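You operate a simulated robot arm through the tools that you are given. There is no shell and no other tool. Be economical: measure what you need, move in short steps, check, and stop when the job is done.

You are at the controls of a simulated robot arm. One attempt, no reset.

TASK
Close up the green cube mould and put the white cover on it.
Fine: both side plates up before both knobs go round to TIGHT; leave the other open mould open.

The check looks at the end state, three seconds after you hand in, the way a careful person would. Anything else that was tipped, shoved, dropped, spilled or broken makes it a failure. Lids that push on must go on centred and level and be pressed home; caps that screw on are set level and turned clockwise until they are tight.

THE ROBOT
A 7-joint arm with a two-finger gripper, on a carriage that runs on a rail from [0.663, 0.004] to [-1.117, -0.006] (x, y) and turns from -3.56 to 2.234 rad about z. Base frame: it is fixed where the carriage stands at the start and does not move with it; the origin is on the floor, on the carriage's upright axis, x ahead of it, y to its left, z up; the surface under the hand at the start is at about z = 0.84. Readings come in m, rad, newtons and seconds.
With the tool pointing down near the work surface it reaches from about 0.36 to 0.78 m from the robot's upright axis, wherever it stands. Its first joint turns from -2.897 to 2.897 rad. Places, roughly: cover [-1.25, -0.5, 1.5]; cube mould [-1.25, -0.5, 0.75]; mould knob [0.2, -0.4, 0.9]; something [0.2, -0.4, 0.9]; top of the green mould [0.2, -0.4, 0.9]. Payload 2.45 kg.
The TCP is the grasp point, 0.023 m short of the fingertips. In the tool frame z runs along the fingers and y along their closing line. Largest opening 0.072 m; the body of the gripper starts 0.04 m behind the TCP.
Orientation is that of the tool frame in the base frame, as a unit quaternion [w, x, y, z]. With the fingers straight down and closing along the base's y, the tool's x points along the base's -x, its y along +y and its z along -z.

THE INTERFACE
- The arm moves only by the tool servo_tool. Its argument "motion" is a list of rows, each a list of 7 numbers: the turn, a rotation vector about the base's x, y, z in rad, then the shift along the base's x, y, z in m, then the opening, from 0 (shut) to 1 (fully open). In form: [[ax, ay, az, x, y, z, fingers], ...]. A call has 1 to 12 rows; each row shifts and turns the commanded pose from where the row before left it. Rows are played at 5 a second. More than 0.05 m and 0.15 rad between two rows, or a gripper value outside its range, and nothing of the call is played. Where a pose cannot be reached the arm comes as near as it can. A force on the tool above 40 N (or 10 N above the force at the start of the call, whichever is more), or a blocked arm, ends the call early, and 0.2 s more pass. Each finger travels about 0.072 m/s and halts on what it meets, pressing with about 45 N; the grip force reading is that of the motor and also rises with nothing between the fingers. The clock runs only during rows and for 0.2 s after the last one: add rows that do not move to give the fingers time. The reply holds the time, the measured pose of the TCP, the force on the tool along the base axes, the opening and the grip force, in the units named above and with some noise, with the torque about the TCP (base axes, N m) and any sound that the robot's microphone picked up.
- Cameras (640 x 400 px; columns grow to the right, rows downward): "scene" is now at [-0.0277, 0.1014, 1.5122]; the picture's right is [-0.94, -0.35, 0.00], its down [-0.18, 0.49, -0.85] and it looks along [0.30, -0.80, -0.52] (base axes); focal length 258 px, centre (320, 200). "wrist" rides on the gripper at [0.078, 0.017, -0.066] in the tool frame; the picture's right is [-0.22, 0.98, 0.00], its down [-0.56, -0.12, -0.82] and it looks along [-0.80, -0.18, 0.57] (tool axes); focal length 234 px, centre (320, 200). There is no depth. A picture from a camera that has moved, and an enlarged one, comes with that camera's place and axes in the base frame and with its lens.
- camera(camera): a new picture of that camera. No time passes.
- raise_lower(by): slides the trunk up (or, below 0, down) by that many m; the arm and the scene camera ride with it, the base frame stays. It gives what a move gives, with no picture.
- steer(legs): drives the robot by 1 to 6 legs, each [ahead, left, turn to the left] in m, m and rad, along the robot's own axes; the way and the turn of a leg run together, so that a leg with both is an arc; at most 1.5 m and 3.142 rad a leg. The arm and the cameras ride along, it lands a little off, and it stops where it bumps. It keeps to its track: a leg is cut to what the track allows. It gives what a move gives.
- turn_head(pan, tilt): turns the head with the scene camera to pan (to the left, within 2.705 rad either way) and tilt (down, from -0.506 to 1.204), counted from straight ahead of the robot. It gives what a move gives.
- close_up(camera, box): a new picture of the part [left, top, right, bottom] of that camera's present view, enlarged. No time passes.
- job_done(): hands the job in; it is judged then, once.

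Work in short steps. Places have to be worked out from the pictures, the camera data and where the tool is seen: move nearer, look again, correct. Check each grasp and each placing, and mend what went wrong. You have 120 turns and 82 pictures in all, those below and enlarged ones among them. Open the gripper and draw the arm clear of the work before you hand the job in, unless the task says otherwise; then end with one line.

The tools are called after "Request:" as name(argument=value, ...) on one line, values as JSON. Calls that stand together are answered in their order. servo_tool: Moves the arm, as the interface text tells. Its arguments: {"type":"object","properties":{"motion":{"type":"array"}},"required":["motion"]} The other tools are called the same way: raise_lower (by) slides the trunk up or down; steer (legs) drives the base; turn_head (pan, tilt) turns the head that bears the scene camera; camera (camera) takes a picture; close_up (camera, box) takes an enlarged picture of a part of a camera's view; job_done () hands the job in.

At the start:

```text
t: 0.0
ee_pos: [0.1432, -0.3754, 1.2611]
ee_rot: [0.0, 0.001, 1.0, 0.0]
ft_force: [0.1, 0.5, -0.1]
wrist_torque: [-0.01, 0.05, 0.0]
finger_gap: 0.072
gripper_force: 0.1
trunk travel left (down, up): [-0.5, 0.09]
robot x, y, heading: [0.0004, 0.0016, 0.002]
head pan, tilt: [-1.211, 0.552]
```

scene: 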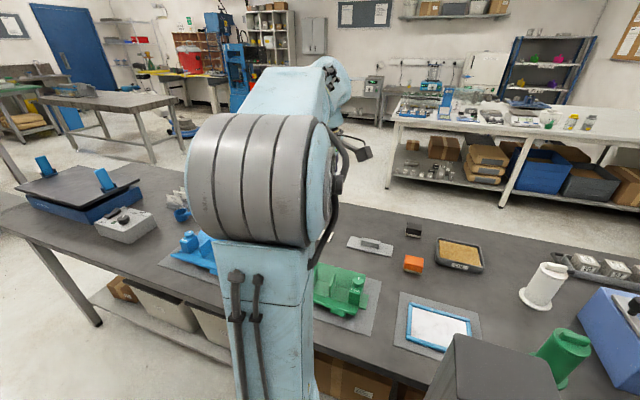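
wrist: 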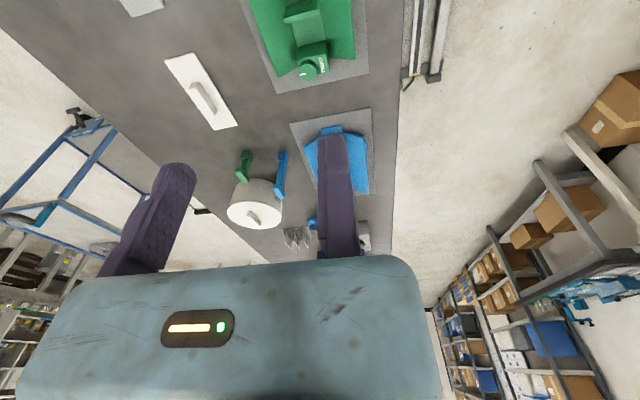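

The green mould shows in the wrist view, partly hidden by the arm in the scene view. I take enlarged looks to understand the parts.

Request:
close_up(camera="wrist", box=[150, 0, 420, 260])

Request:
close_up(camera="scene", box=[300, 200, 640, 400])

Request:
close_up(camera="scene", box=[0, 130, 240, 300])

```text
1.54 times, centred on (285, 130) of wrist
camera zoom: at [0.0654, -0.3574, 1.3263], right [0.22, 0.98, 0.0], down [0.56, -0.12, 0.82], along [0.8, -0.18, -0.57], focal length 360 px, centre (374, 308)
```

zoom: 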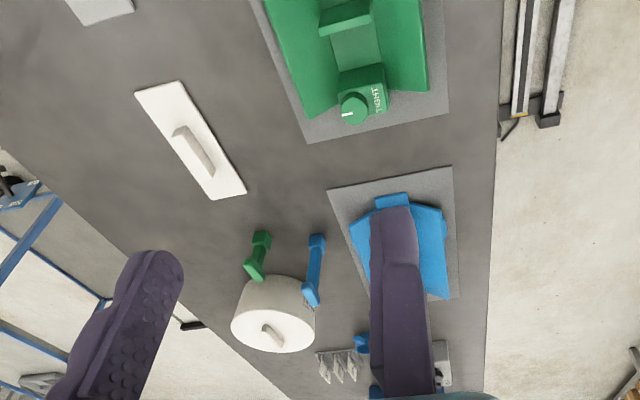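

```text
1.88 times, centred on (470, 300) of scene
camera zoom: at [-0.0277, 0.1014, 1.5122], right [-0.94, -0.35, 0.0], down [-0.18, 0.49, -0.85], along [0.3, -0.8, -0.52], focal length 485 px, centre (38, 12)
```

zoom: 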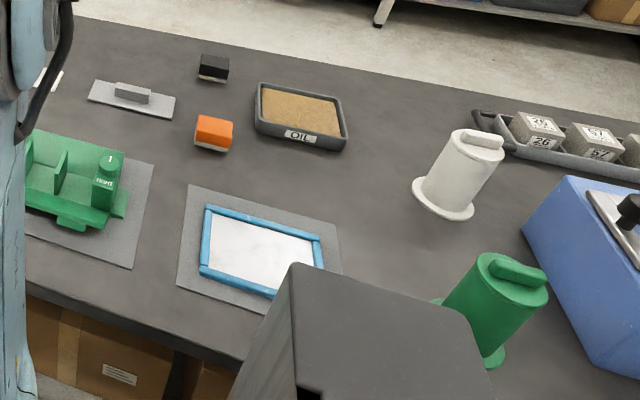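

```text
2.35 times, centred on (120, 215) of scene
camera zoom: at [-0.0277, 0.1014, 1.5122], right [-0.94, -0.35, 0.0], down [-0.18, 0.49, -0.85], along [0.3, -0.8, -0.52], focal length 606 px, centre (791, 165)
```

zoom: 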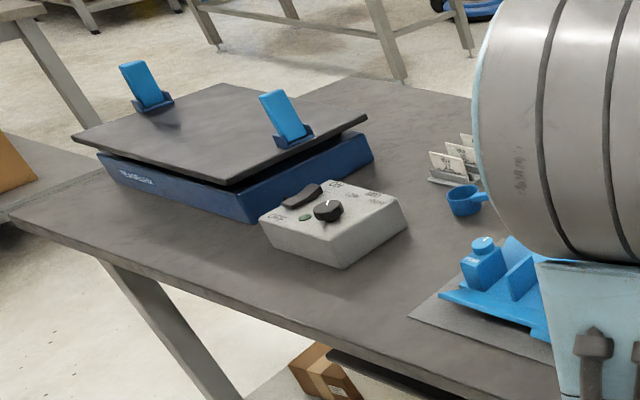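

The green mould lies almost under the hand and the wrist camera looks ahead (+x), so I drive back a little to get it into both views.

Request:
steer(legs=[[-0.25, 0, 0]])

Request:
camera(camera="wrist")

Request:
camera(camera="scene")

```text
t: 1.8
ee_pos: [-0.1047, -0.3776, 1.2617]
ee_rot: [0.0, 0.001, 1.0, -0.001]
ft_force: [0.3, -0.5, 0.6]
wrist_torque: [-0.01, 0.0, 0.01]
finger_gap: 0.0719
gripper_force: 0.0
trunk travel left (down, up): [-0.5, 0.09]
robot x, y, heading: [-0.2463, -0.0045, -0.004]
head pan, tilt: [-1.211, 0.552]
```

```text
76 pictures are left
camera wrist: at [-0.1819, -0.3589, 1.3263], right [0.22, 0.98, 0.0], down [0.56, -0.13, 0.82], along [0.8, -0.18, -0.57], focal length 234 px, centre (320, 200)
```

wrist: 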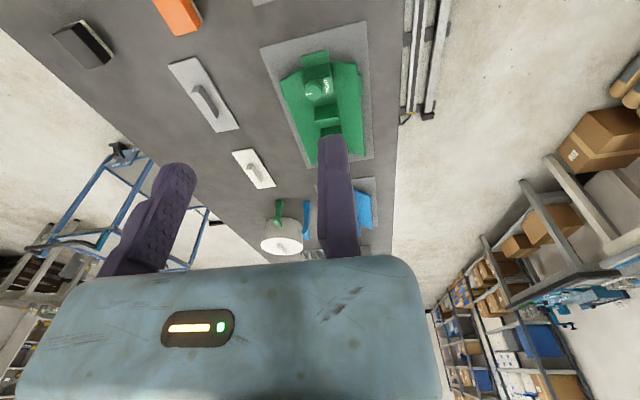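

```text
75 pictures are left
camera scene: at [-0.2742, 0.1001, 1.5122], right [-0.94, -0.35, 0.0], down [-0.18, 0.49, -0.85], along [0.3, -0.8, -0.52], focal length 258 px, centre (320, 200)
```

scene: 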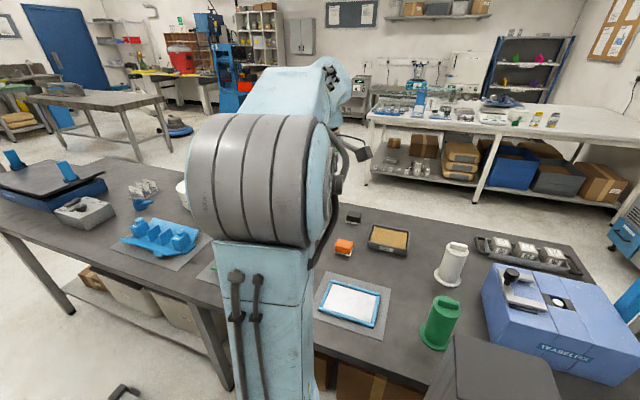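

I take enlarged looks at the mould and plates from here.

Request:
close_up(camera="wrist", box=[230, 30, 400, 190])

Request:
close_up(camera="wrist", box=[140, 0, 320, 200])

Request:
close_up(camera="scene", box=[90, 170, 230, 290])

```text
2.50 times, centred on (315, 110) of wrist
camera zoom: at [-0.1819, -0.3589, 1.3263], right [0.22, 0.98, 0.0], down [0.56, -0.13, 0.82], along [0.8, -0.18, -0.57], focal length 585 px, centre (332, 425)
```

zoom: 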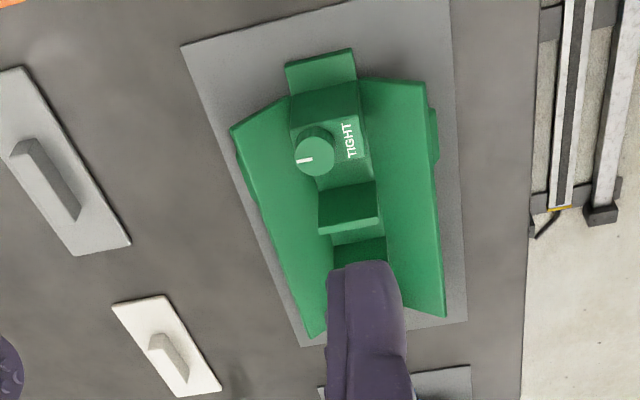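

```text
2.00 times, centred on (230, 100) of wrist
camera zoom: at [-0.1819, -0.3589, 1.3263], right [0.22, 0.98, 0.0], down [0.56, -0.13, 0.82], along [0.8, -0.18, -0.57], focal length 468 px, centre (500, 400)
```

zoom: 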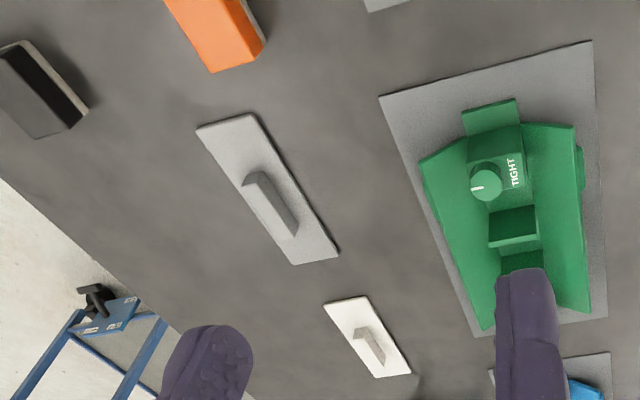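

```text
3.33 times, centred on (160, 230) of scene
camera zoom: at [-0.2742, 0.1001, 1.5122], right [-0.94, -0.35, 0.0], down [-0.18, 0.49, -0.85], along [0.3, -0.8, -0.52], focal length 859 px, centre (853, 100)
```

zoom: 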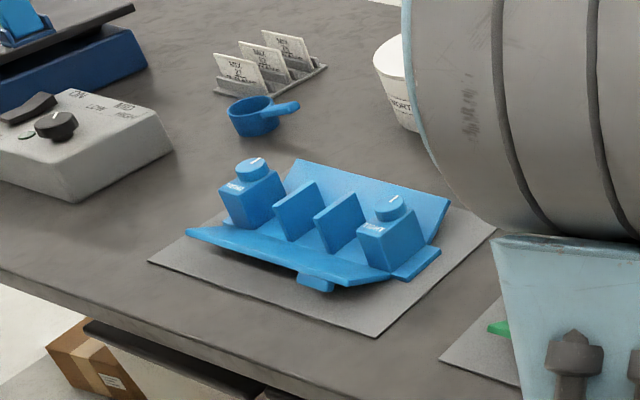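

The mould is a three-gang: two end blocks with knobs at about (0.06,-0.43) and (0.27,-0.43), two dividers, and side plates folded out along ±y. I go back and lower for an oblique look.

Request:
servo_tool(motion=[[0, 0, 0, -0.03, 0, -0.03, 1], [0, 0, 0, -0.03, 0, -0.03, 1], [0, 0, 0, -0.03, 0, -0.03, 1], [0, 0, 0, -0.03, 0, -0.03, 1], [0, 0, 0, -0.03, 0, -0.03, 1], [0, 0, 0, 0, 0, 0, 0]])

Request:
camera(camera="wrist")

```text
t: 3.2
ee_pos: [-0.2535, -0.3769, 1.1096]
ee_rot: [0.0, 0.001, 1.0, 0.0]
ft_force: [0.0, 0.8, 0.3]
wrist_torque: [0.03, -0.03, 0.05]
finger_gap: 0.0172
gripper_force: 0.4
trunk travel left (down, up): [-0.5, 0.09]
robot x, y, heading: [-0.244, 0.0016, 0.001]
head pan, tilt: [-1.211, 0.552]
```

```text
71 pictures are left
camera wrist: at [-0.3308, -0.3589, 1.1746], right [0.22, 0.98, 0.0], down [0.56, -0.13, 0.82], along [0.8, -0.18, -0.57], focal length 234 px, centre (320, 200)
```

wrist: 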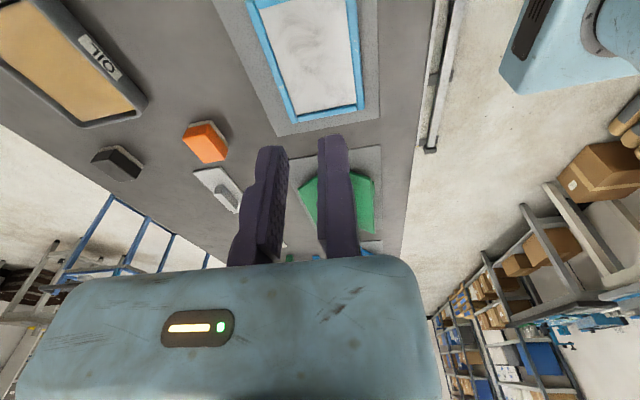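

Too far back; I'll turn the hand by -90° about z and stand it on the robot side of the mould so that the wrist camera looks at it along -y.

Request:
servo_tool(motion=[[0, 0, -0.131, 0.0345, 0.0114, 0.004, 1], [0, 0, -0.131, 0.0345, 0.0114, 0.004, 1], [0, 0, -0.131, 0.0345, 0.0114, 0.004, 1], [0, 0, -0.131, 0.0345, 0.0114, 0.004, 1], [0, 0, -0.131, 0.0345, 0.0114, 0.004, 1], [0, 0, -0.131, 0.0345, 0.0114, 0.004, 1], [0, 0, -0.131, 0.0345, 0.0114, 0.004, 1], [0, 0, -0.131, 0.0345, 0.0114, 0.004, 1], [0, 0, -0.131, 0.0345, 0.0114, 0.004, 1], [0, 0, -0.131, 0.0345, 0.0114, 0.004, 1], [0, 0, -0.131, 0.0345, 0.0114, 0.004, 1], [0, 0, -0.131, 0.0345, 0.0114, 0.004, 1]])

Request:
camera(camera="wrist")

Request:
camera(camera="scene")

```text
t: 5.8
ee_pos: [0.1604, -0.2409, 1.1618]
ee_rot: [0.0, 0.709, 0.705, -0.001]
ft_force: [0.3, -0.4, -0.3]
wrist_torque: [0.01, -0.01, 0.02]
finger_gap: 0.0719
gripper_force: 0.1
trunk travel left (down, up): [-0.5, 0.09]
robot x, y, heading: [-0.2415, 0.0047, -0.006]
head pan, tilt: [-1.211, 0.552]
```

```text
70 pictures are left
camera wrist: at [0.1773, -0.1628, 1.2254], right [0.97, -0.22, 0.0], down [-0.13, -0.56, 0.82], along [-0.18, -0.8, -0.57], focal length 234 px, centre (320, 200)
```

wrist: 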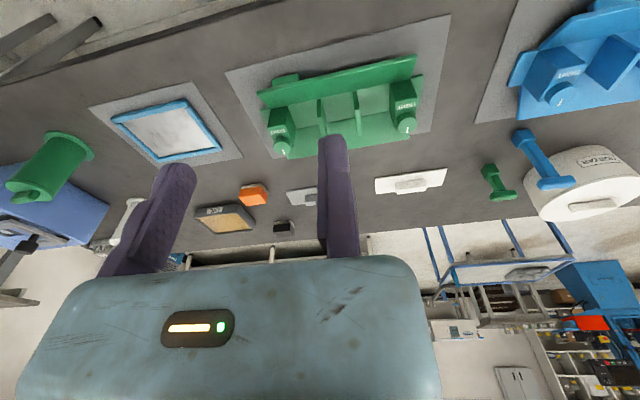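

```text
69 pictures are left
camera scene: at [-0.274, 0.1001, 1.5122], right [-0.94, -0.35, 0.0], down [-0.18, 0.49, -0.85], along [0.3, -0.8, -0.52], focal length 258 px, centre (320, 200)
```

scene: 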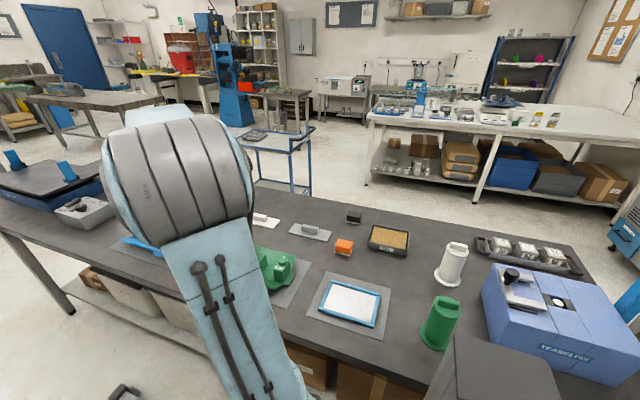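

Now the mould is seen from the robot's side. Enlarging.

Request:
close_up(camera="wrist", box=[220, 0, 460, 200])

Request:
close_up(camera="scene", box=[220, 180, 420, 340])

```text
2.00 times, centred on (340, 100) of wrist
camera zoom: at [0.1773, -0.1628, 1.2254], right [0.97, -0.22, 0.0], down [-0.13, -0.56, 0.82], along [-0.18, -0.8, -0.57], focal length 468 px, centre (280, 400)
```

zoom: 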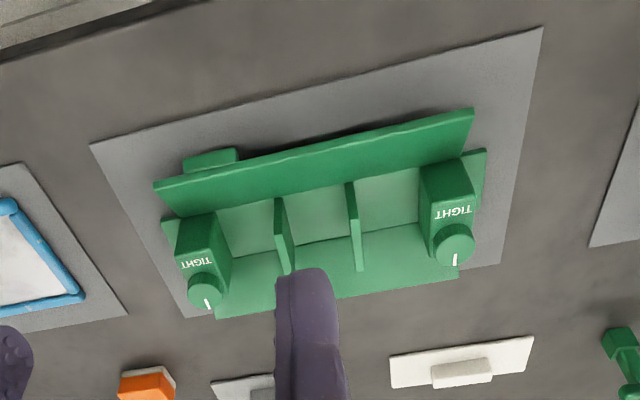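

```text
2.50 times, centred on (320, 260) of scene
camera zoom: at [-0.274, 0.1001, 1.5122], right [-0.94, -0.35, 0.0], down [-0.18, 0.49, -0.85], along [0.3, -0.8, -0.52], focal length 644 px, centre (320, 50)
```

zoom: 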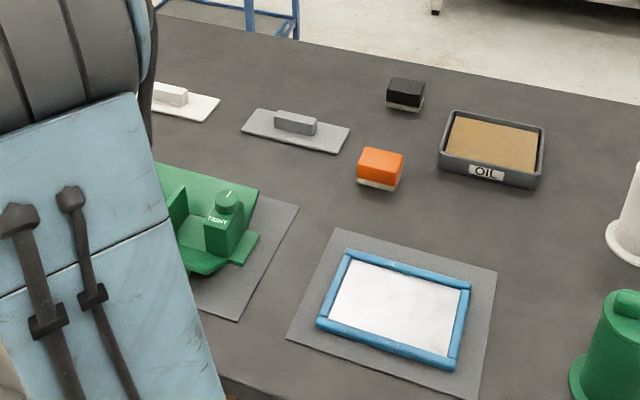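

Knobs are near (0.052,-0.433,~0.905) and (0.265,-0.433,0.90), pointers at -y, TIGHT on the +y side. I now look along the mould (+x) from low to see the plates' profile.

Request:
servo_tool(motion=[[0, 0, 0.131, -0.023, -0.012, -0.0135, 1], [0, 0, 0.131, -0.023, -0.012, -0.0135, 1], [0, 0, 0.131, -0.023, -0.012, -0.0135, 1], [0, 0, 0.131, -0.023, -0.012, -0.0135, 1], [0, 0, 0.131, -0.023, -0.012, -0.0135, 1], [0, 0, 0.131, -0.023, -0.012, -0.0135, 1], [0, 0, 0.131, -0.023, -0.012, -0.0135, 1], [0, 0, 0.131, -0.023, -0.012, -0.0135, 1], [0, 0, 0.131, -0.023, -0.012, -0.0135, 1], [0, 0, 0.131, -0.023, -0.012, -0.0135, 1], [0, 0, 0.131, -0.023, -0.012, -0.0135, 1], [0, 0, 0.131, -0.023, -0.012, -0.0135, 1]])

Request:
close_up(camera="wrist", box=[200, 0, 440, 180])

```text
t: 8.4
ee_pos: [-0.1172, -0.3821, 0.9971]
ee_rot: [0.0, 0.0, 1.0, -0.001]
ft_force: [-0.2, 0.8, 0.2]
wrist_torque: [-0.03, 0.01, -0.02]
finger_gap: 0.0722
gripper_force: 0.0
trunk travel left (down, up): [-0.5, 0.09]
robot x, y, heading: [-0.2472, -0.0013, -0.0]
head pan, tilt: [-1.211, 0.552]
```

```text
2.22 times, centred on (320, 90) of wrist
camera zoom: at [-0.194, -0.3645, 1.0615], right [0.22, 0.98, 0.0], down [0.56, -0.12, 0.82], along [0.8, -0.18, -0.57], focal length 520 px, centre (320, 444)
```

zoom: 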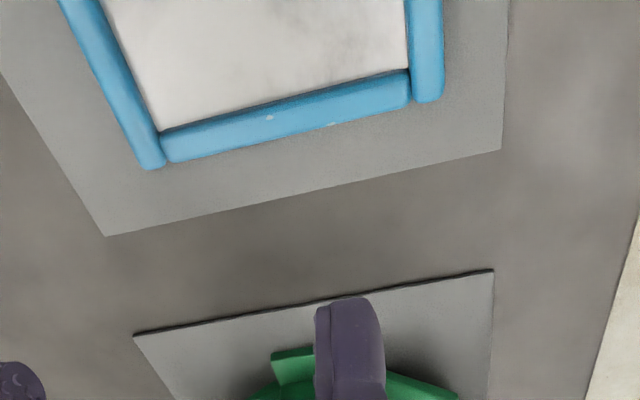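

I shift forward and toward +y so the mould appears between the fingers.

Request:
servo_tool(motion=[[0, 0, 0, 0.03, 0.02, 0, 1], [0, 0, 0, 0.03, 0.02, 0, 1], [0, 0, 0, 0.02, 0.02, 0, 1], [0, 0, 0, 0, 0, 0, 1]])

Request:
camera(camera="wrist")

Request:
close_up(camera="wrist", box=[180, 20, 380, 170])

```text
t: 9.4
ee_pos: [-0.0374, -0.3215, 0.9978]
ee_rot: [0.0, 0.001, 1.0, 0.0]
ft_force: [0.4, -0.7, -0.2]
wrist_torque: [0.0, -0.03, 0.03]
finger_gap: 0.0722
gripper_force: 0.0
trunk travel left (down, up): [-0.5, 0.09]
robot x, y, heading: [-0.247, -0.0034, -0.001]
head pan, tilt: [-1.211, 0.552]
```

```text
65 pictures are left
camera wrist: at [-0.1149, -0.3037, 1.0617], right [0.22, 0.98, 0.0], down [0.56, -0.13, 0.82], along [0.8, -0.18, -0.57], focal length 234 px, centre (320, 200)
```

wrist: 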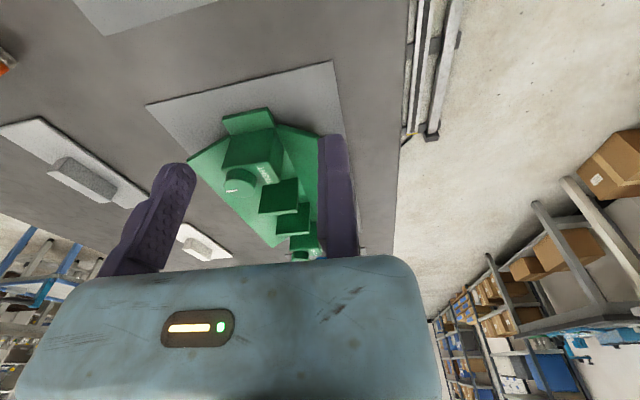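

```text
2.67 times, centred on (280, 95) of wrist
camera zoom: at [-0.1149, -0.3037, 1.0617], right [0.22, 0.98, 0.0], down [0.56, -0.13, 0.82], along [0.8, -0.18, -0.57], focal length 624 px, centre (427, 480)
```

zoom: 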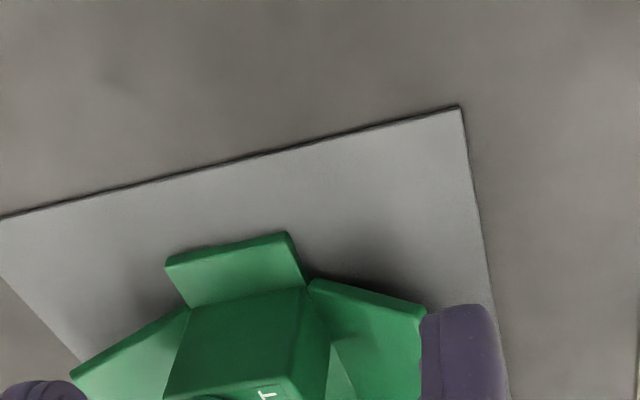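

The plates stand about 30° up from flat: near plate hinge ~y -0.385, outer edge ~(y -0.337, z 0.878). I'll shut the fingers, go beside the near plate's middle, and push it up by sweeping toward -y.

Request:
servo_tool(motion=[[0, 0, 0, 0.04, 0.008, 0, 0], [0, 0, 0, 0.04, 0.008, 0, 0], [0, 0, 0, 0.04, 0.008, 0, 0], [0, 0, 0, 0.04, 0.008, 0, 0], [0, 0, 0, 0.037, 0.008, 0, 0], [0, 0, 0, 0, 0, -0.03, 0], [0, 0, 0, 0, 0, -0.03, 0], [0, 0, 0, 0, 0, -0.03, 0], [0, 0, 0, 0, 0, -0.025, 0], [0, 0, 0, 0, 0, 0, 0]])

Request:
camera(camera="wrist")

Request:
camera(camera="scene")

```text
t: 11.6
ee_pos: [0.1615, -0.2827, 0.8817]
ee_rot: [0.0, 0.001, 1.0, 0.0]
ft_force: [0.0, 0.0, 0.3]
wrist_torque: [0.01, 0.02, 0.02]
finger_gap: 0.0001
gripper_force: 28.6
trunk travel left (down, up): [-0.5, 0.09]
robot x, y, heading: [-0.2477, 0.0006, -0.005]
head pan, tilt: [-1.211, 0.552]
```

```text
63 pictures are left
camera wrist: at [0.0838, -0.2655, 0.9471], right [0.22, 0.98, 0.0], down [0.56, -0.13, 0.82], along [0.8, -0.18, -0.57], focal length 234 px, centre (320, 200)
```

wrist: 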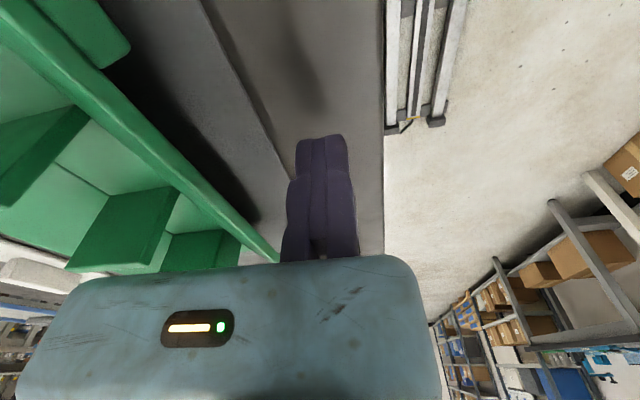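

```text
62 pictures are left
camera scene: at [-0.274, 0.0999, 1.5123], right [-0.94, -0.35, 0.0], down [-0.18, 0.49, -0.85], along [0.3, -0.8, -0.52], focal length 258 px, centre (320, 200)
```

scene: 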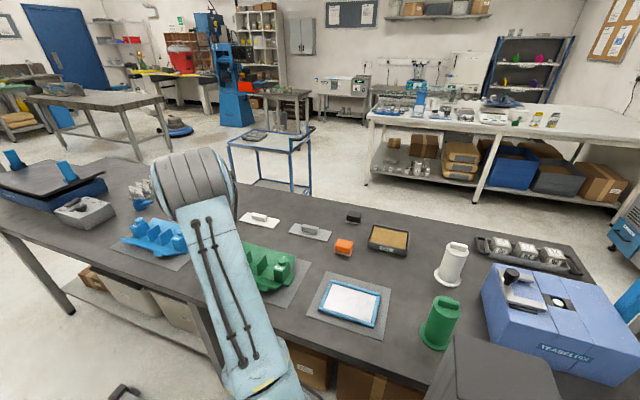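

The closed fingers stand outside the near plate. I sweep toward -y in small steps watching the force.

Request:
servo_tool(motion=[[0, 0, 0, 0, -0.015, 0, 0], [0, 0, 0, 0, -0.015, 0, 0], [0, 0, 0, 0, -0.01, 0, 0], [0, 0, 0, 0, -0.01, 0, 0], [0, 0, 0, 0, -0.01, 0, 0], [0, 0, 0, 0, -0.01, 0, 0], [0, 0, 0, 0, 0, 0, 0]])

Request:
camera(camera="wrist")

Request:
close_up(camera="scene", box=[190, 200, 330, 310])

```text
t: 12.9
ee_pos: [0.1633, -0.3364, 0.8859]
ee_rot: [0.001, -0.002, 1.0, 0.002]
ft_force: [-9.1, 17.3, 16.7]
wrist_torque: [-0.21, -0.02, -0.16]
finger_gap: 0.0001
gripper_force: 28.1
trunk travel left (down, up): [-0.5, 0.09]
robot x, y, heading: [-0.2479, -0.0019, 0.002]
head pan, tilt: [-1.211, 0.552]
stopped in row 6: the force on the tool passed its limit at 47 N (the readings are from after the stop); the commanded pose is now the measured one
```

```text
61 pictures are left
camera wrist: at [0.0847, -0.319, 0.9498], right [0.21, 0.98, 0.01], down [0.56, -0.13, 0.82], along [0.8, -0.17, -0.57], focal length 234 px, centre (320, 200)
```

wrist: 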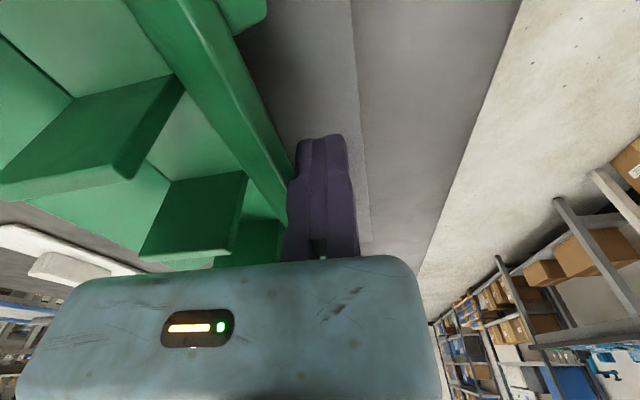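

```text
3.64 times, centred on (260, 255) of scene
camera zoom: at [-0.2765, 0.1028, 1.5122], right [-0.94, -0.35, 0.0], down [-0.18, 0.49, -0.85], along [0.3, -0.8, -0.52], focal length 937 px, centre (538, 0)
```

zoom: 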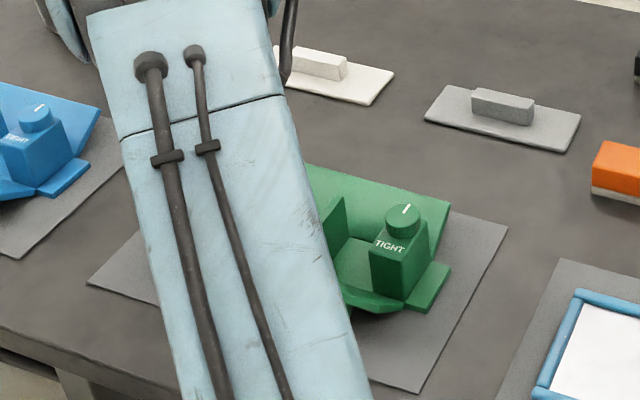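

The push along y jams (edge too low to swing), so I'll back off, tilt the hand about 50° so the tips point under the plate's edge, and lift from beneath.

Request:
servo_tool(motion=[[0, 0, 0, 0, 0.03, 0, 0], [0, 0, 0, 0, 0.03, 0.02, 0], [-0.145, 0, 0, 0, 0, 0.02, 0], [-0.145, 0, 0, 0, 0.005, 0, 0], [-0.145, 0, 0, 0, 0, 0, 0], [-0.145, 0, 0, 0, 0, 0, 0], [-0.145, 0, 0, 0, 0, 0, 0], [-0.145, 0, 0, 0, 0, 0, 0], [0, 0, 0, 0, 0, -0.02, 0], [0, 0, 0, 0, 0, -0.02, 0], [0, 0, 0, 0, 0, 0, 0]])

Request:
camera(camera="wrist")

Request:
camera(camera="scene")

```text
t: 15.3
ee_pos: [0.1656, -0.2732, 0.8824]
ee_rot: [0.001, -0.001, 0.908, -0.419]
ft_force: [0.8, -0.4, -0.3]
wrist_torque: [-0.01, -0.01, 0.01]
finger_gap: 0.0
gripper_force: 28.9
trunk travel left (down, up): [-0.5, 0.09]
robot x, y, heading: [-0.2479, -0.0003, -0.003]
head pan, tilt: [-1.211, 0.552]
```

```text
59 pictures are left
camera wrist: at [0.0873, -0.213, 0.9108], right [0.22, 0.63, -0.74], down [0.56, 0.54, 0.63], along [0.8, -0.55, -0.24], focal length 234 px, centre (320, 200)
```

wrist: 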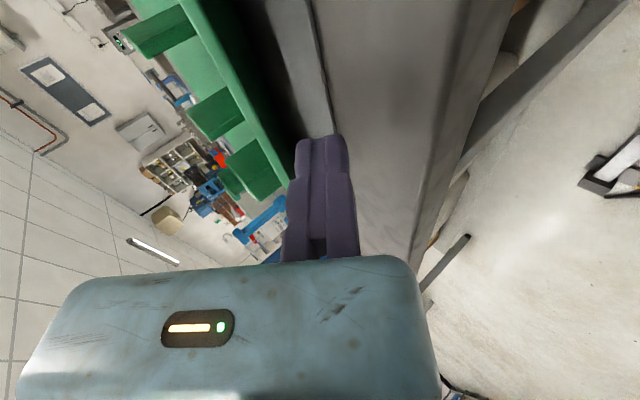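

```text
58 pictures are left
camera scene: at [-0.2741, 0.1, 1.5123], right [-0.94, -0.35, 0.0], down [-0.18, 0.49, -0.85], along [0.3, -0.8, -0.52], focal length 258 px, centre (320, 200)
```

scene: 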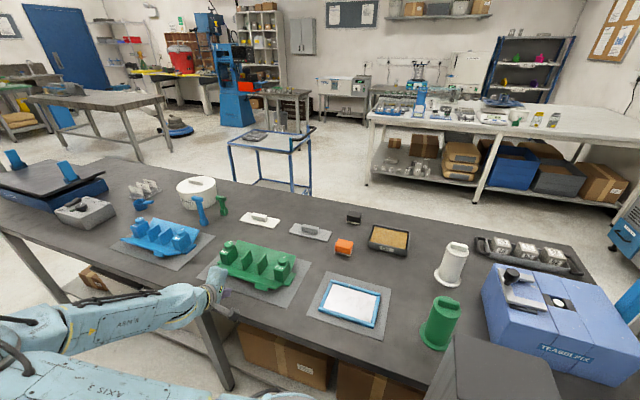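

Now the scene camera sees everything. Enlarge the mould.

Request:
close_up(camera="scene", box=[190, 200, 350, 300])

Request:
close_up(camera="wrist", box=[160, 60, 400, 260])

```text
4.00 times, centred on (270, 250) of scene
camera zoom: at [-0.2741, 0.1, 1.5123], right [-0.94, -0.35, 0.0], down [-0.18, 0.49, -0.85], along [0.3, -0.8, -0.52], focal length 1031 px, centre (520, 0)
```

zoom: 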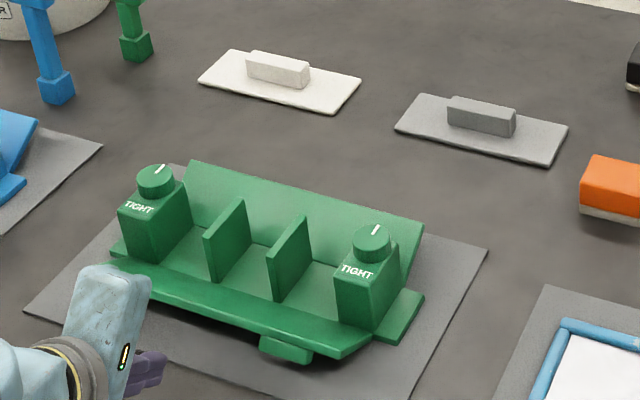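

```text
2.00 times, centred on (280, 160) of wrist
camera zoom: at [0.0873, -0.213, 0.9108], right [0.22, 0.63, -0.74], down [0.56, 0.54, 0.63], along [0.8, -0.55, -0.24], focal length 468 px, centre (400, 280)
```

zoom: 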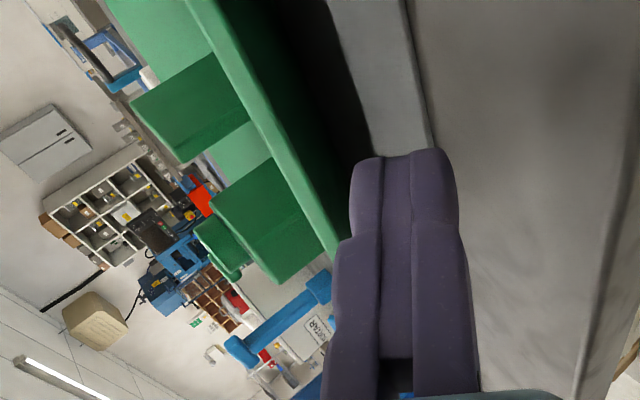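

The tip is outside the edge. I lower to just above the mat and slide under the plate's edge.

Request:
servo_tool(motion=[[0, 0, 0, 0, 0, -0.013, 0], [0, 0, 0, 0, -0.02, 0, 0], [0, 0, 0, 0, -0.02, 0, 0], [0, 0, 0, 0, -0.01, 0, 0], [0, 0, 0, 0, -0.01, 0, 0], [0, 0, 0, 0, 0, 0, 0]])

Request:
close_up(camera="scene", box=[190, 200, 350, 300])

Request:
close_up(camera="wrist", box=[160, 60, 400, 260])

```text
t: 16.7
ee_pos: [0.1645, -0.3343, 0.869]
ee_rot: [0.0, -0.002, 0.908, -0.419]
ft_force: [-0.6, 0.0, 0.1]
wrist_torque: [-0.01, -0.01, 0.0]
finger_gap: 0.0
gripper_force: 28.6
trunk travel left (down, up): [-0.5, 0.09]
robot x, y, heading: [-0.2481, -0.0031, 0.001]
head pan, tilt: [-1.211, 0.552]
```

```text
4.00 times, centred on (270, 250) of scene
camera zoom: at [-0.2743, 0.1, 1.5122], right [-0.94, -0.35, 0.0], down [-0.18, 0.49, -0.85], along [0.3, -0.8, -0.52], focal length 1031 px, centre (520, 0)
```

zoom: 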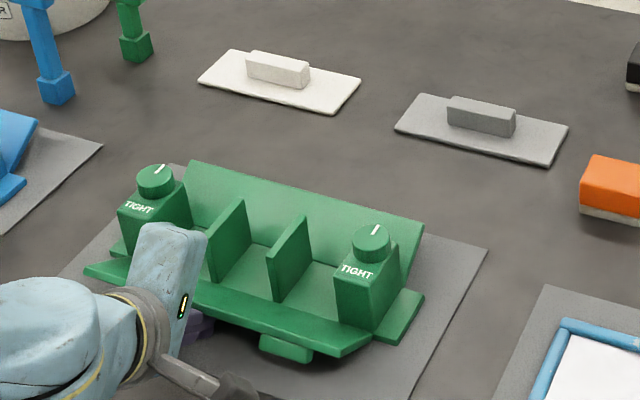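

```text
2.00 times, centred on (280, 160) of wrist
camera zoom: at [0.0863, -0.2735, 0.8976], right [0.22, 0.63, -0.74], down [0.56, 0.54, 0.63], along [0.8, -0.55, -0.24], focal length 468 px, centre (400, 280)
```

zoom: 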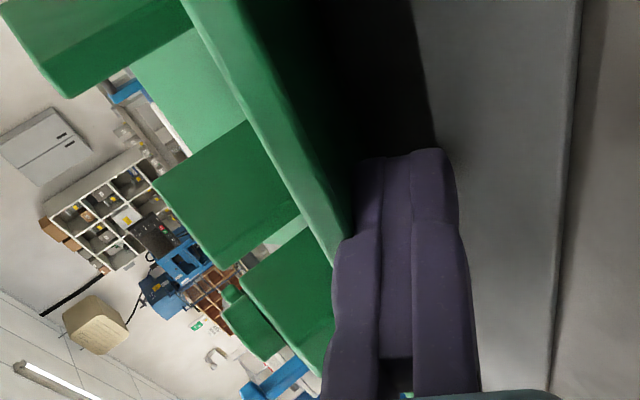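

The tips are under the plate with no contact force. I lift in small steps, following an arc inward.

Request:
servo_tool(motion=[[0, 0, 0, 0, 0, 0.01, 0], [0, 0, 0, 0, 0, 0.01, 0], [0, 0, 0, 0, -0.003, 0.008, 0], [0, 0, 0, 0, -0.006, 0.006, 0], [0, 0, 0, 0, 0, 0, 0]])

Request:
close_up(camera="scene", box=[190, 200, 350, 300])

```text
t: 17.9
ee_pos: [0.1622, -0.3453, 0.9031]
ee_rot: [0.0, -0.001, 0.908, -0.419]
ft_force: [0.6, -0.4, -1.0]
wrist_torque: [-0.03, 0.03, 0.0]
finger_gap: 0.0
gripper_force: 28.5
trunk travel left (down, up): [-0.5, 0.09]
robot x, y, heading: [-0.2446, 0.0004, -0.004]
head pan, tilt: [-1.211, 0.552]
```

```text
4.00 times, centred on (270, 250) of scene
camera zoom: at [-0.2743, 0.1001, 1.5123], right [-0.94, -0.35, 0.0], down [-0.18, 0.49, -0.85], along [0.3, -0.8, -0.52], focal length 1031 px, centre (520, 0)
```

zoom: 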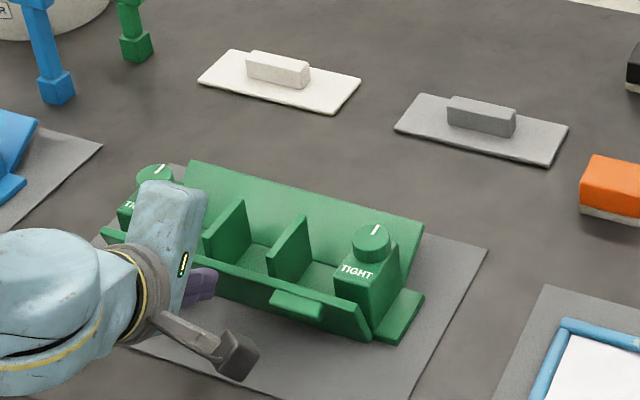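

The plate rises easily. I continue inward until it meets the blocks.

Request:
servo_tool(motion=[[0, 0, 0, 0, -0.006, 0.003, 0], [0, 0, 0, 0, -0.006, 0.001, 0], [0, 0, 0, 0, -0.005, 0, 0], [0, 0, 0, 0, -0.004, 0, 0], [0, 0, 0, 0, 0, 0, 0]])

Request:
close_up(camera="scene", box=[190, 200, 350, 300])

```text
t: 19.1
ee_pos: [0.1658, -0.364, 0.9086]
ee_rot: [0.001, -0.001, 0.908, -0.419]
ft_force: [-0.1, 10.4, 8.9]
wrist_torque: [-0.08, -0.01, 0.02]
finger_gap: 0.0001
gripper_force: 28.6
trunk travel left (down, up): [-0.5, 0.09]
robot x, y, heading: [-0.2466, -0.002, -0.0]
head pan, tilt: [-1.211, 0.552]
```

```text
4.00 times, centred on (270, 250) of scene
camera zoom: at [-0.2746, 0.1014, 1.5122], right [-0.94, -0.35, 0.0], down [-0.18, 0.49, -0.85], along [0.3, -0.8, -0.52], focal length 1031 px, centre (520, 0)
```

zoom: 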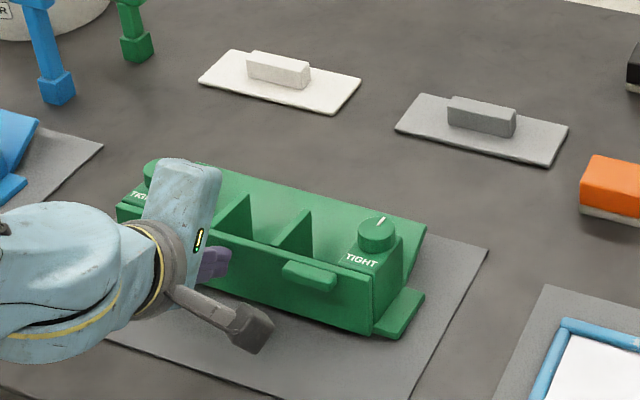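

The near plate is vertical with contact force ~10 N. I withdraw a bit and check whether it stays.

Request:
servo_tool(motion=[[0, 0, 0, 0, 0.01, 0, 0], [0, 0, 0, 0, 0.02, 0, 0], [0, 0, 0, 0, 0.03, 0.01, 0], [0, 0, 0, 0, 0, 0.02, 0], [0, 0, 0, 0, 0, 0, 0]])

Request:
close_up(camera="scene", box=[190, 200, 350, 300])

```text
t: 20.3
ee_pos: [0.1646, -0.3055, 0.9385]
ee_rot: [0.001, -0.001, 0.908, -0.419]
ft_force: [-0.2, -0.3, -1.0]
wrist_torque: [0.0, 0.0, 0.02]
finger_gap: 0.0
gripper_force: 28.4
trunk travel left (down, up): [-0.5, 0.09]
robot x, y, heading: [-0.2463, -0.0029, 0.002]
head pan, tilt: [-1.211, 0.552]
```

```text
4.00 times, centred on (270, 250) of scene
camera zoom: at [-0.2744, 0.1001, 1.5122], right [-0.94, -0.35, 0.0], down [-0.18, 0.49, -0.85], along [0.3, -0.8, -0.52], focal length 1031 px, centre (520, 0)
```

zoom: 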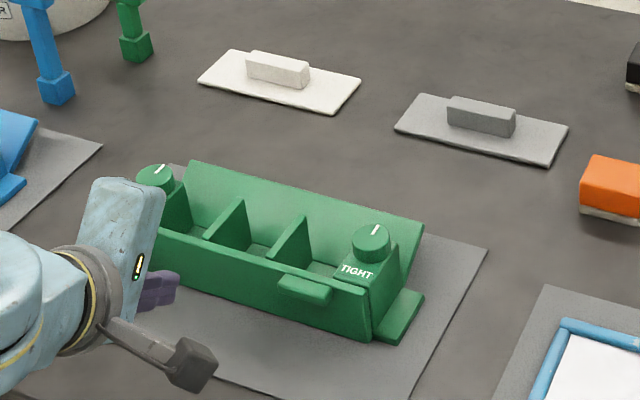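

The plate stays up (leaning only slightly). For the far plate I'll come from beyond it with the opposite tilt; first lift up and drive the base nearer.

Request:
servo_tool(motion=[[0, 0, 0, 0, 0.01, 0.04, 0], [0.145, 0, 0, 0, 0, 0.04, 0], [0.145, 0, 0, 0, 0, 0.04, 0], [0.145, 0, 0, 0, 0, 0.04, 0], [0.145, 0, 0, 0, 0, 0, 0], [0.145, 0, 0, 0, 0, 0, 0], [0.145, 0, 0, 0, 0, 0, 0], [0, 0, 0, 0, 0, 0, 0]])

Request:
steer(legs=[[0.35, 0, 0]])

```text
t: 22.1
ee_pos: [0.1629, -0.2952, 1.0986]
ee_rot: [0.001, -0.001, 1.0, 0.004]
ft_force: [0.7, -0.8, -1.1]
wrist_torque: [0.01, 0.0, 0.0]
finger_gap: 0.0
gripper_force: 28.2
trunk travel left (down, up): [-0.5, 0.09]
robot x, y, heading: [-0.2447, -0.0006, 0.001]
head pan, tilt: [-1.211, 0.552]
```

```text
t: 24.4
ee_pos: [0.5108, -0.2928, 1.0985]
ee_rot: [0.0, -0.001, 1.0, 0.002]
ft_force: [0.1, 0.4, -0.1]
wrist_torque: [-0.02, -0.02, 0.02]
finger_gap: 0.0
gripper_force: 28.8
trunk travel left (down, up): [-0.5, 0.09]
robot x, y, heading: [0.0977, -0.0011, -0.003]
head pan, tilt: [-1.211, 0.552]
```

Now over to the far side, tilting the other way as it goes.

Request:
servo_tool(motion=[[0.0725, 0, 0, -0.0272, -0.0256, 0, 0], [0.0725, 0, 0, -0.0272, -0.0256, 0, 0], [0.0725, 0, 0, -0.0272, -0.0256, 0, 0], [0.0725, 0, 0, -0.0272, -0.0256, 0, 0], [0.0725, 0, 0, -0.0272, -0.0256, 0, 0], [0.0725, 0, 0, -0.0272, -0.0256, 0, 0], [0.0725, 0, 0, -0.0272, -0.0256, 0, 0], [0.0725, 0, 0, -0.0272, -0.0256, 0, 0], [0.0725, 0, 0, -0.0272, -0.0256, 0, 0], [0.0725, 0, 0, -0.0272, -0.0256, 0, 0], [0.0725, 0, 0, -0.0272, -0.0256, 0, 0], [0.0725, 0, 0, -0.0272, -0.0256, 0, 0]])

Request:
camera(camera="wrist")

Request:
camera(camera="scene")

```text
t: 27.0
ee_pos: [0.1691, -0.5103, 1.0484]
ee_rot: [0.003, 0.001, 0.906, 0.424]
ft_force: [-1.9, 0.4, -0.1]
wrist_torque: [0.04, -0.06, -0.09]
finger_gap: 0.0
gripper_force: 28.7
out of reach, approached as far as the arm can: row 10, 11, 12
trunk travel left (down, up): [-0.5, 0.09]
robot x, y, heading: [0.0978, 0.0001, -0.0]
head pan, tilt: [-1.211, 0.552]
```

```text
50 pictures are left
camera wrist: at [0.0892, -0.5484, 1.1021], right [0.22, 0.63, 0.75], down [0.56, -0.71, 0.43], along [0.8, 0.32, -0.5], focal length 234 px, centre (320, 200)
```

wrist: 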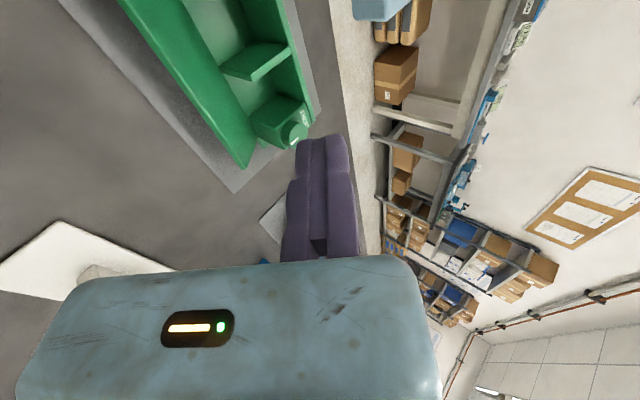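

```text
49 pictures are left
camera scene: at [0.0676, 0.1005, 1.5123], right [-0.94, -0.35, 0.0], down [-0.18, 0.49, -0.85], along [0.3, -0.8, -0.52], focal length 258 px, centre (320, 200)
```

scene: 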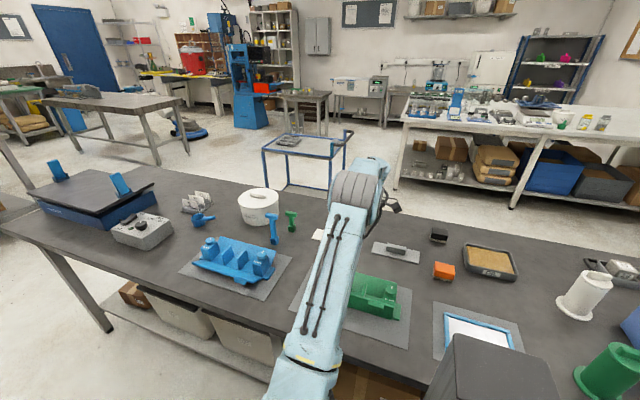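

Out of reach with that tilt. Instead I'll lift the far plate by its low-x end, with the tips pointing +x; untilt, drive back to x≈-0.35.

Request:
servo_tool(motion=[[-0.145, 0, 0, 0, 0.005, 0.01, 0], [-0.145, 0, 0, 0, 0.005, 0.01, 0], [-0.145, 0, 0, 0, 0.005, 0.01, 0], [-0.145, 0, 0, 0, 0.005, 0.01, 0], [-0.145, 0, 0, 0, 0.005, 0.01, 0], [-0.145, 0, 0, 0, 0.005, 0.01, 0], [0, 0, 0, 0, 0, 0, 0]])

Request:
steer(legs=[[-0.45, 0, 0]])

Request:
servo_tool(motion=[[0, 0, 0.143, 0.005, 0, 0, 0], [0, 0, 0.143, 0.005, 0, 0, 0], [0, 0, 0.143, 0.005, 0, 0, 0], [0, 0, 0.143, 0.005, 0, 0, 0], [0, 0, 0.143, 0.005, 0, 0, 0], [0, 0, 0.143, 0.005, 0, 0, 0], [0, 0, 0.143, 0.005, 0, 0, 0], [0, 0, 0.143, 0.005, 0, 0, 0], [0, 0, 0.143, 0.005, 0, 0, 0], [0, 0, 0.143, 0.005, 0, 0, 0], [0, 0, 0.141, 0.005, 0, 0, 0], [0, 0, 0, 0, 0, 0, 0]])

```text
t: 28.6
ee_pos: [0.1737, -0.4785, 1.1109]
ee_rot: [0.002, -0.001, 1.0, 0.001]
ft_force: [0.0, 1.1, 0.0]
wrist_torque: [-0.02, 0.0, -0.01]
finger_gap: 0.0002
gripper_force: 28.4
trunk travel left (down, up): [-0.5, 0.09]
robot x, y, heading: [0.1035, -0.002, 0.004]
head pan, tilt: [-1.211, 0.552]
```

```text
t: 31.4
ee_pos: [-0.2808, -0.4811, 1.1103]
ee_rot: [0.001, 0.004, 1.0, 0.001]
ft_force: [0.6, 0.0, 0.2]
wrist_torque: [0.0, 0.02, 0.01]
finger_gap: 0.0
gripper_force: 28.1
trunk travel left (down, up): [-0.5, 0.09]
robot x, y, heading: [-0.3492, -0.0026, -0.011]
head pan, tilt: [-1.211, 0.552]
```

```text
t: 34.0
ee_pos: [-0.2284, -0.4824, 1.1104]
ee_rot: [0.0, -0.704, 0.711, 0.001]
ft_force: [-0.5, -1.1, 0.5]
wrist_torque: [0.01, 0.0, 0.04]
finger_gap: 0.0
gripper_force: 28.2
trunk travel left (down, up): [-0.5, 0.09]
robot x, y, heading: [-0.356, -0.0036, -0.012]
head pan, tilt: [-1.211, 0.552]
```

Now tilt so the tips point +x and down, and approach the plate's low-x end from outside, staying above.

Request:
servo_tool(motion=[[0, -0.145, 0, 0.02, -0.005, -0.01, 0], [0, -0.145, 0, 0.02, -0.005, -0.01, 0], [0, -0.145, 0, 0.02, -0.005, -0.01, 0], [0, -0.145, 0, 0.02, -0.005, -0.02, 0], [0, -0.145, 0, 0.02, -0.005, -0.02, 0], [0, -0.145, 0, 0.02, -0.005, -0.02, 0], [0, 0, 0, 0.03, -0.005, -0.03, 0], [0, 0, 0, 0.03, -0.005, -0.03, 0], [0, 0, 0, 0.02, 0, -0.025, 0], [0, 0, 0, 0, 0, 0, 0]])

Request:
camera(camera="wrist")

Request:
camera(camera="scene")

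```text
t: 36.2
ee_pos: [-0.0273, -0.5218, 0.9352]
ee_rot: [0.299, -0.639, 0.644, -0.295]
ft_force: [-0.3, -0.3, 0.0]
wrist_torque: [0.02, -0.03, -0.03]
finger_gap: 0.0002
gripper_force: 28.6
trunk travel left (down, up): [-0.5, 0.09]
robot x, y, heading: [-0.3485, -0.0026, -0.007]
head pan, tilt: [-1.211, 0.552]
```

```text
48 pictures are left
camera wrist: at [-0.0899, -0.5986, 0.9627], right [-0.63, 0.23, -0.74], down [-0.54, 0.56, 0.63], along [0.56, 0.8, -0.23], focal length 234 px, centre (320, 200)
```

wrist: 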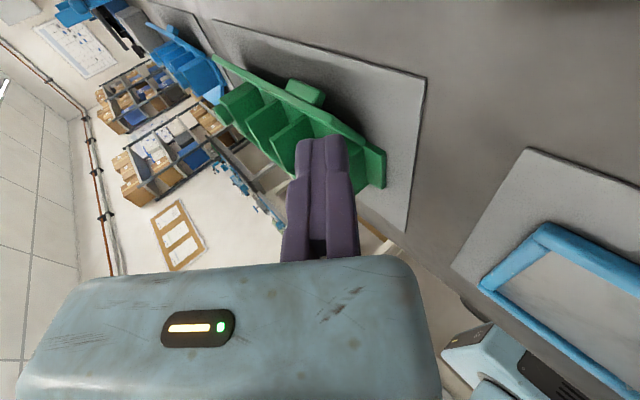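

```text
47 pictures are left
camera scene: at [-0.3778, 0.0995, 1.5123], right [-0.94, -0.34, 0.0], down [-0.18, 0.49, -0.85], along [0.29, -0.8, -0.52], focal length 258 px, centre (320, 200)
```

scene: 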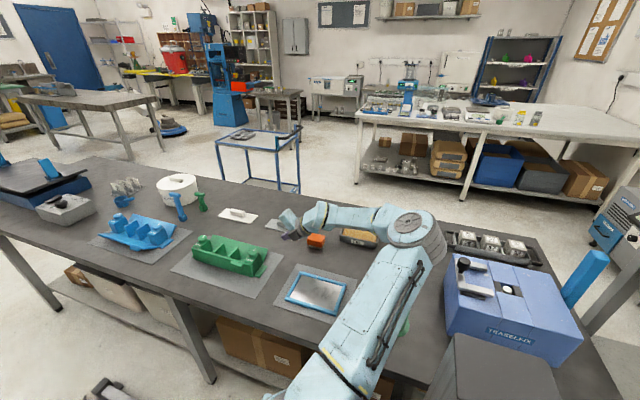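

Enlarge to locate the plate's end relative to the tips.

Request:
close_up(camera="wrist", box=[190, 30, 450, 250])

Request:
close_up(camera="scene", box=[170, 190, 350, 310])

```text
1.82 times, centred on (320, 140) of wrist
camera zoom: at [-0.0899, -0.5986, 0.9627], right [-0.63, 0.23, -0.74], down [-0.54, 0.56, 0.63], along [0.56, 0.8, -0.23], focal length 426 px, centre (320, 309)
```

zoom: 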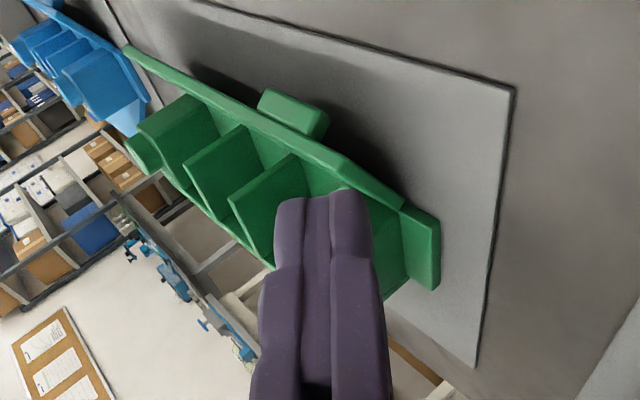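

```text
3.33 times, centred on (260, 250) of scene
camera zoom: at [-0.3778, 0.0995, 1.5123], right [-0.94, -0.34, 0.0], down [-0.18, 0.49, -0.85], along [0.29, -0.8, -0.52], focal length 859 px, centre (520, 33)
```

zoom: 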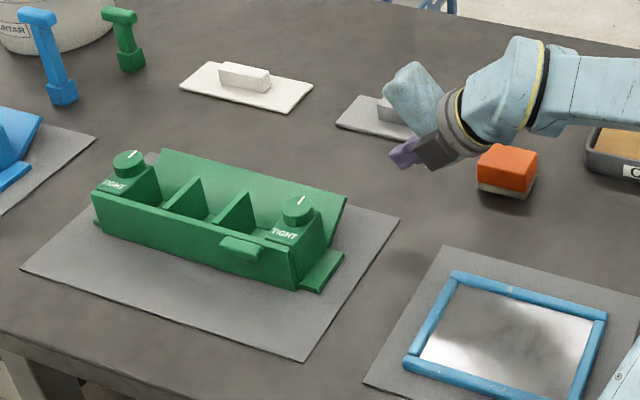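

Cross-checking both views puts the far plate's outer edge at y≈-0.492, z≈0.88, its low-x end at x≈0.035 (mould centre y≈-0.417). I go down outside, align in y, and slip the tips under the end.

Request:
servo_tool(motion=[[0, 0, 0, -0.015, 0.01, -0.02, 0], [0, 0, 0, 0, 0.012, -0.02, 0], [0, 0, 0, 0, 0.011, -0.02, 0], [0, 0, 0, 0.01, 0, -0.006, 0], [0, 0, 0, 0.015, 0, 0, 0], [0, 0, 0, 0.015, 0, 0, 0], [0, 0, 0, 0, 0, 0, 0]])

Request:
close_up(camera="wrist", box=[190, 30, 450, 250])

Request:
close_up(camera="scene", box=[170, 190, 350, 310])

```text
t: 37.8
ee_pos: [-0.0029, -0.4901, 0.868]
ee_rot: [0.299, -0.639, 0.644, -0.295]
ft_force: [0.6, 0.1, -0.1]
wrist_torque: [-0.02, -0.03, 0.0]
finger_gap: 0.0001
gripper_force: 28.5
trunk travel left (down, up): [-0.5, 0.09]
robot x, y, heading: [-0.3566, -0.0023, -0.013]
head pan, tilt: [-1.211, 0.552]
```

```text
1.82 times, centred on (320, 140) of wrist
camera zoom: at [-0.0643, -0.5667, 0.8957], right [-0.63, 0.23, -0.74], down [-0.54, 0.56, 0.63], along [0.56, 0.8, -0.23], focal length 426 px, centre (320, 309)
```

zoom: 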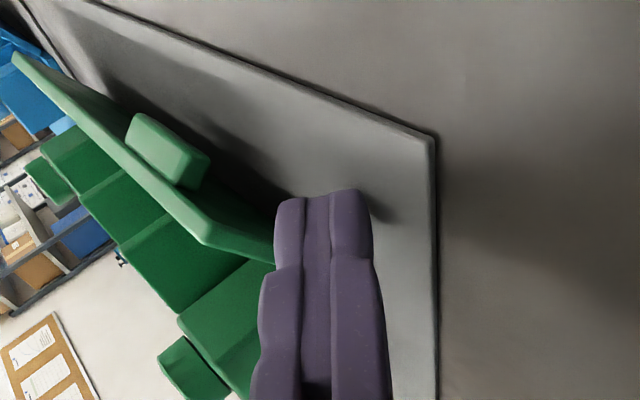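

```text
3.33 times, centred on (260, 250) of scene
camera zoom: at [-0.3779, 0.0997, 1.5122], right [-0.94, -0.34, 0.0], down [-0.18, 0.49, -0.85], along [0.29, -0.8, -0.52], focal length 859 px, centre (520, 33)
```

zoom: 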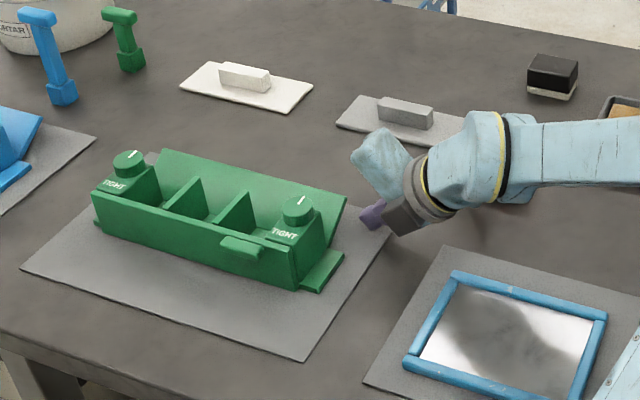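

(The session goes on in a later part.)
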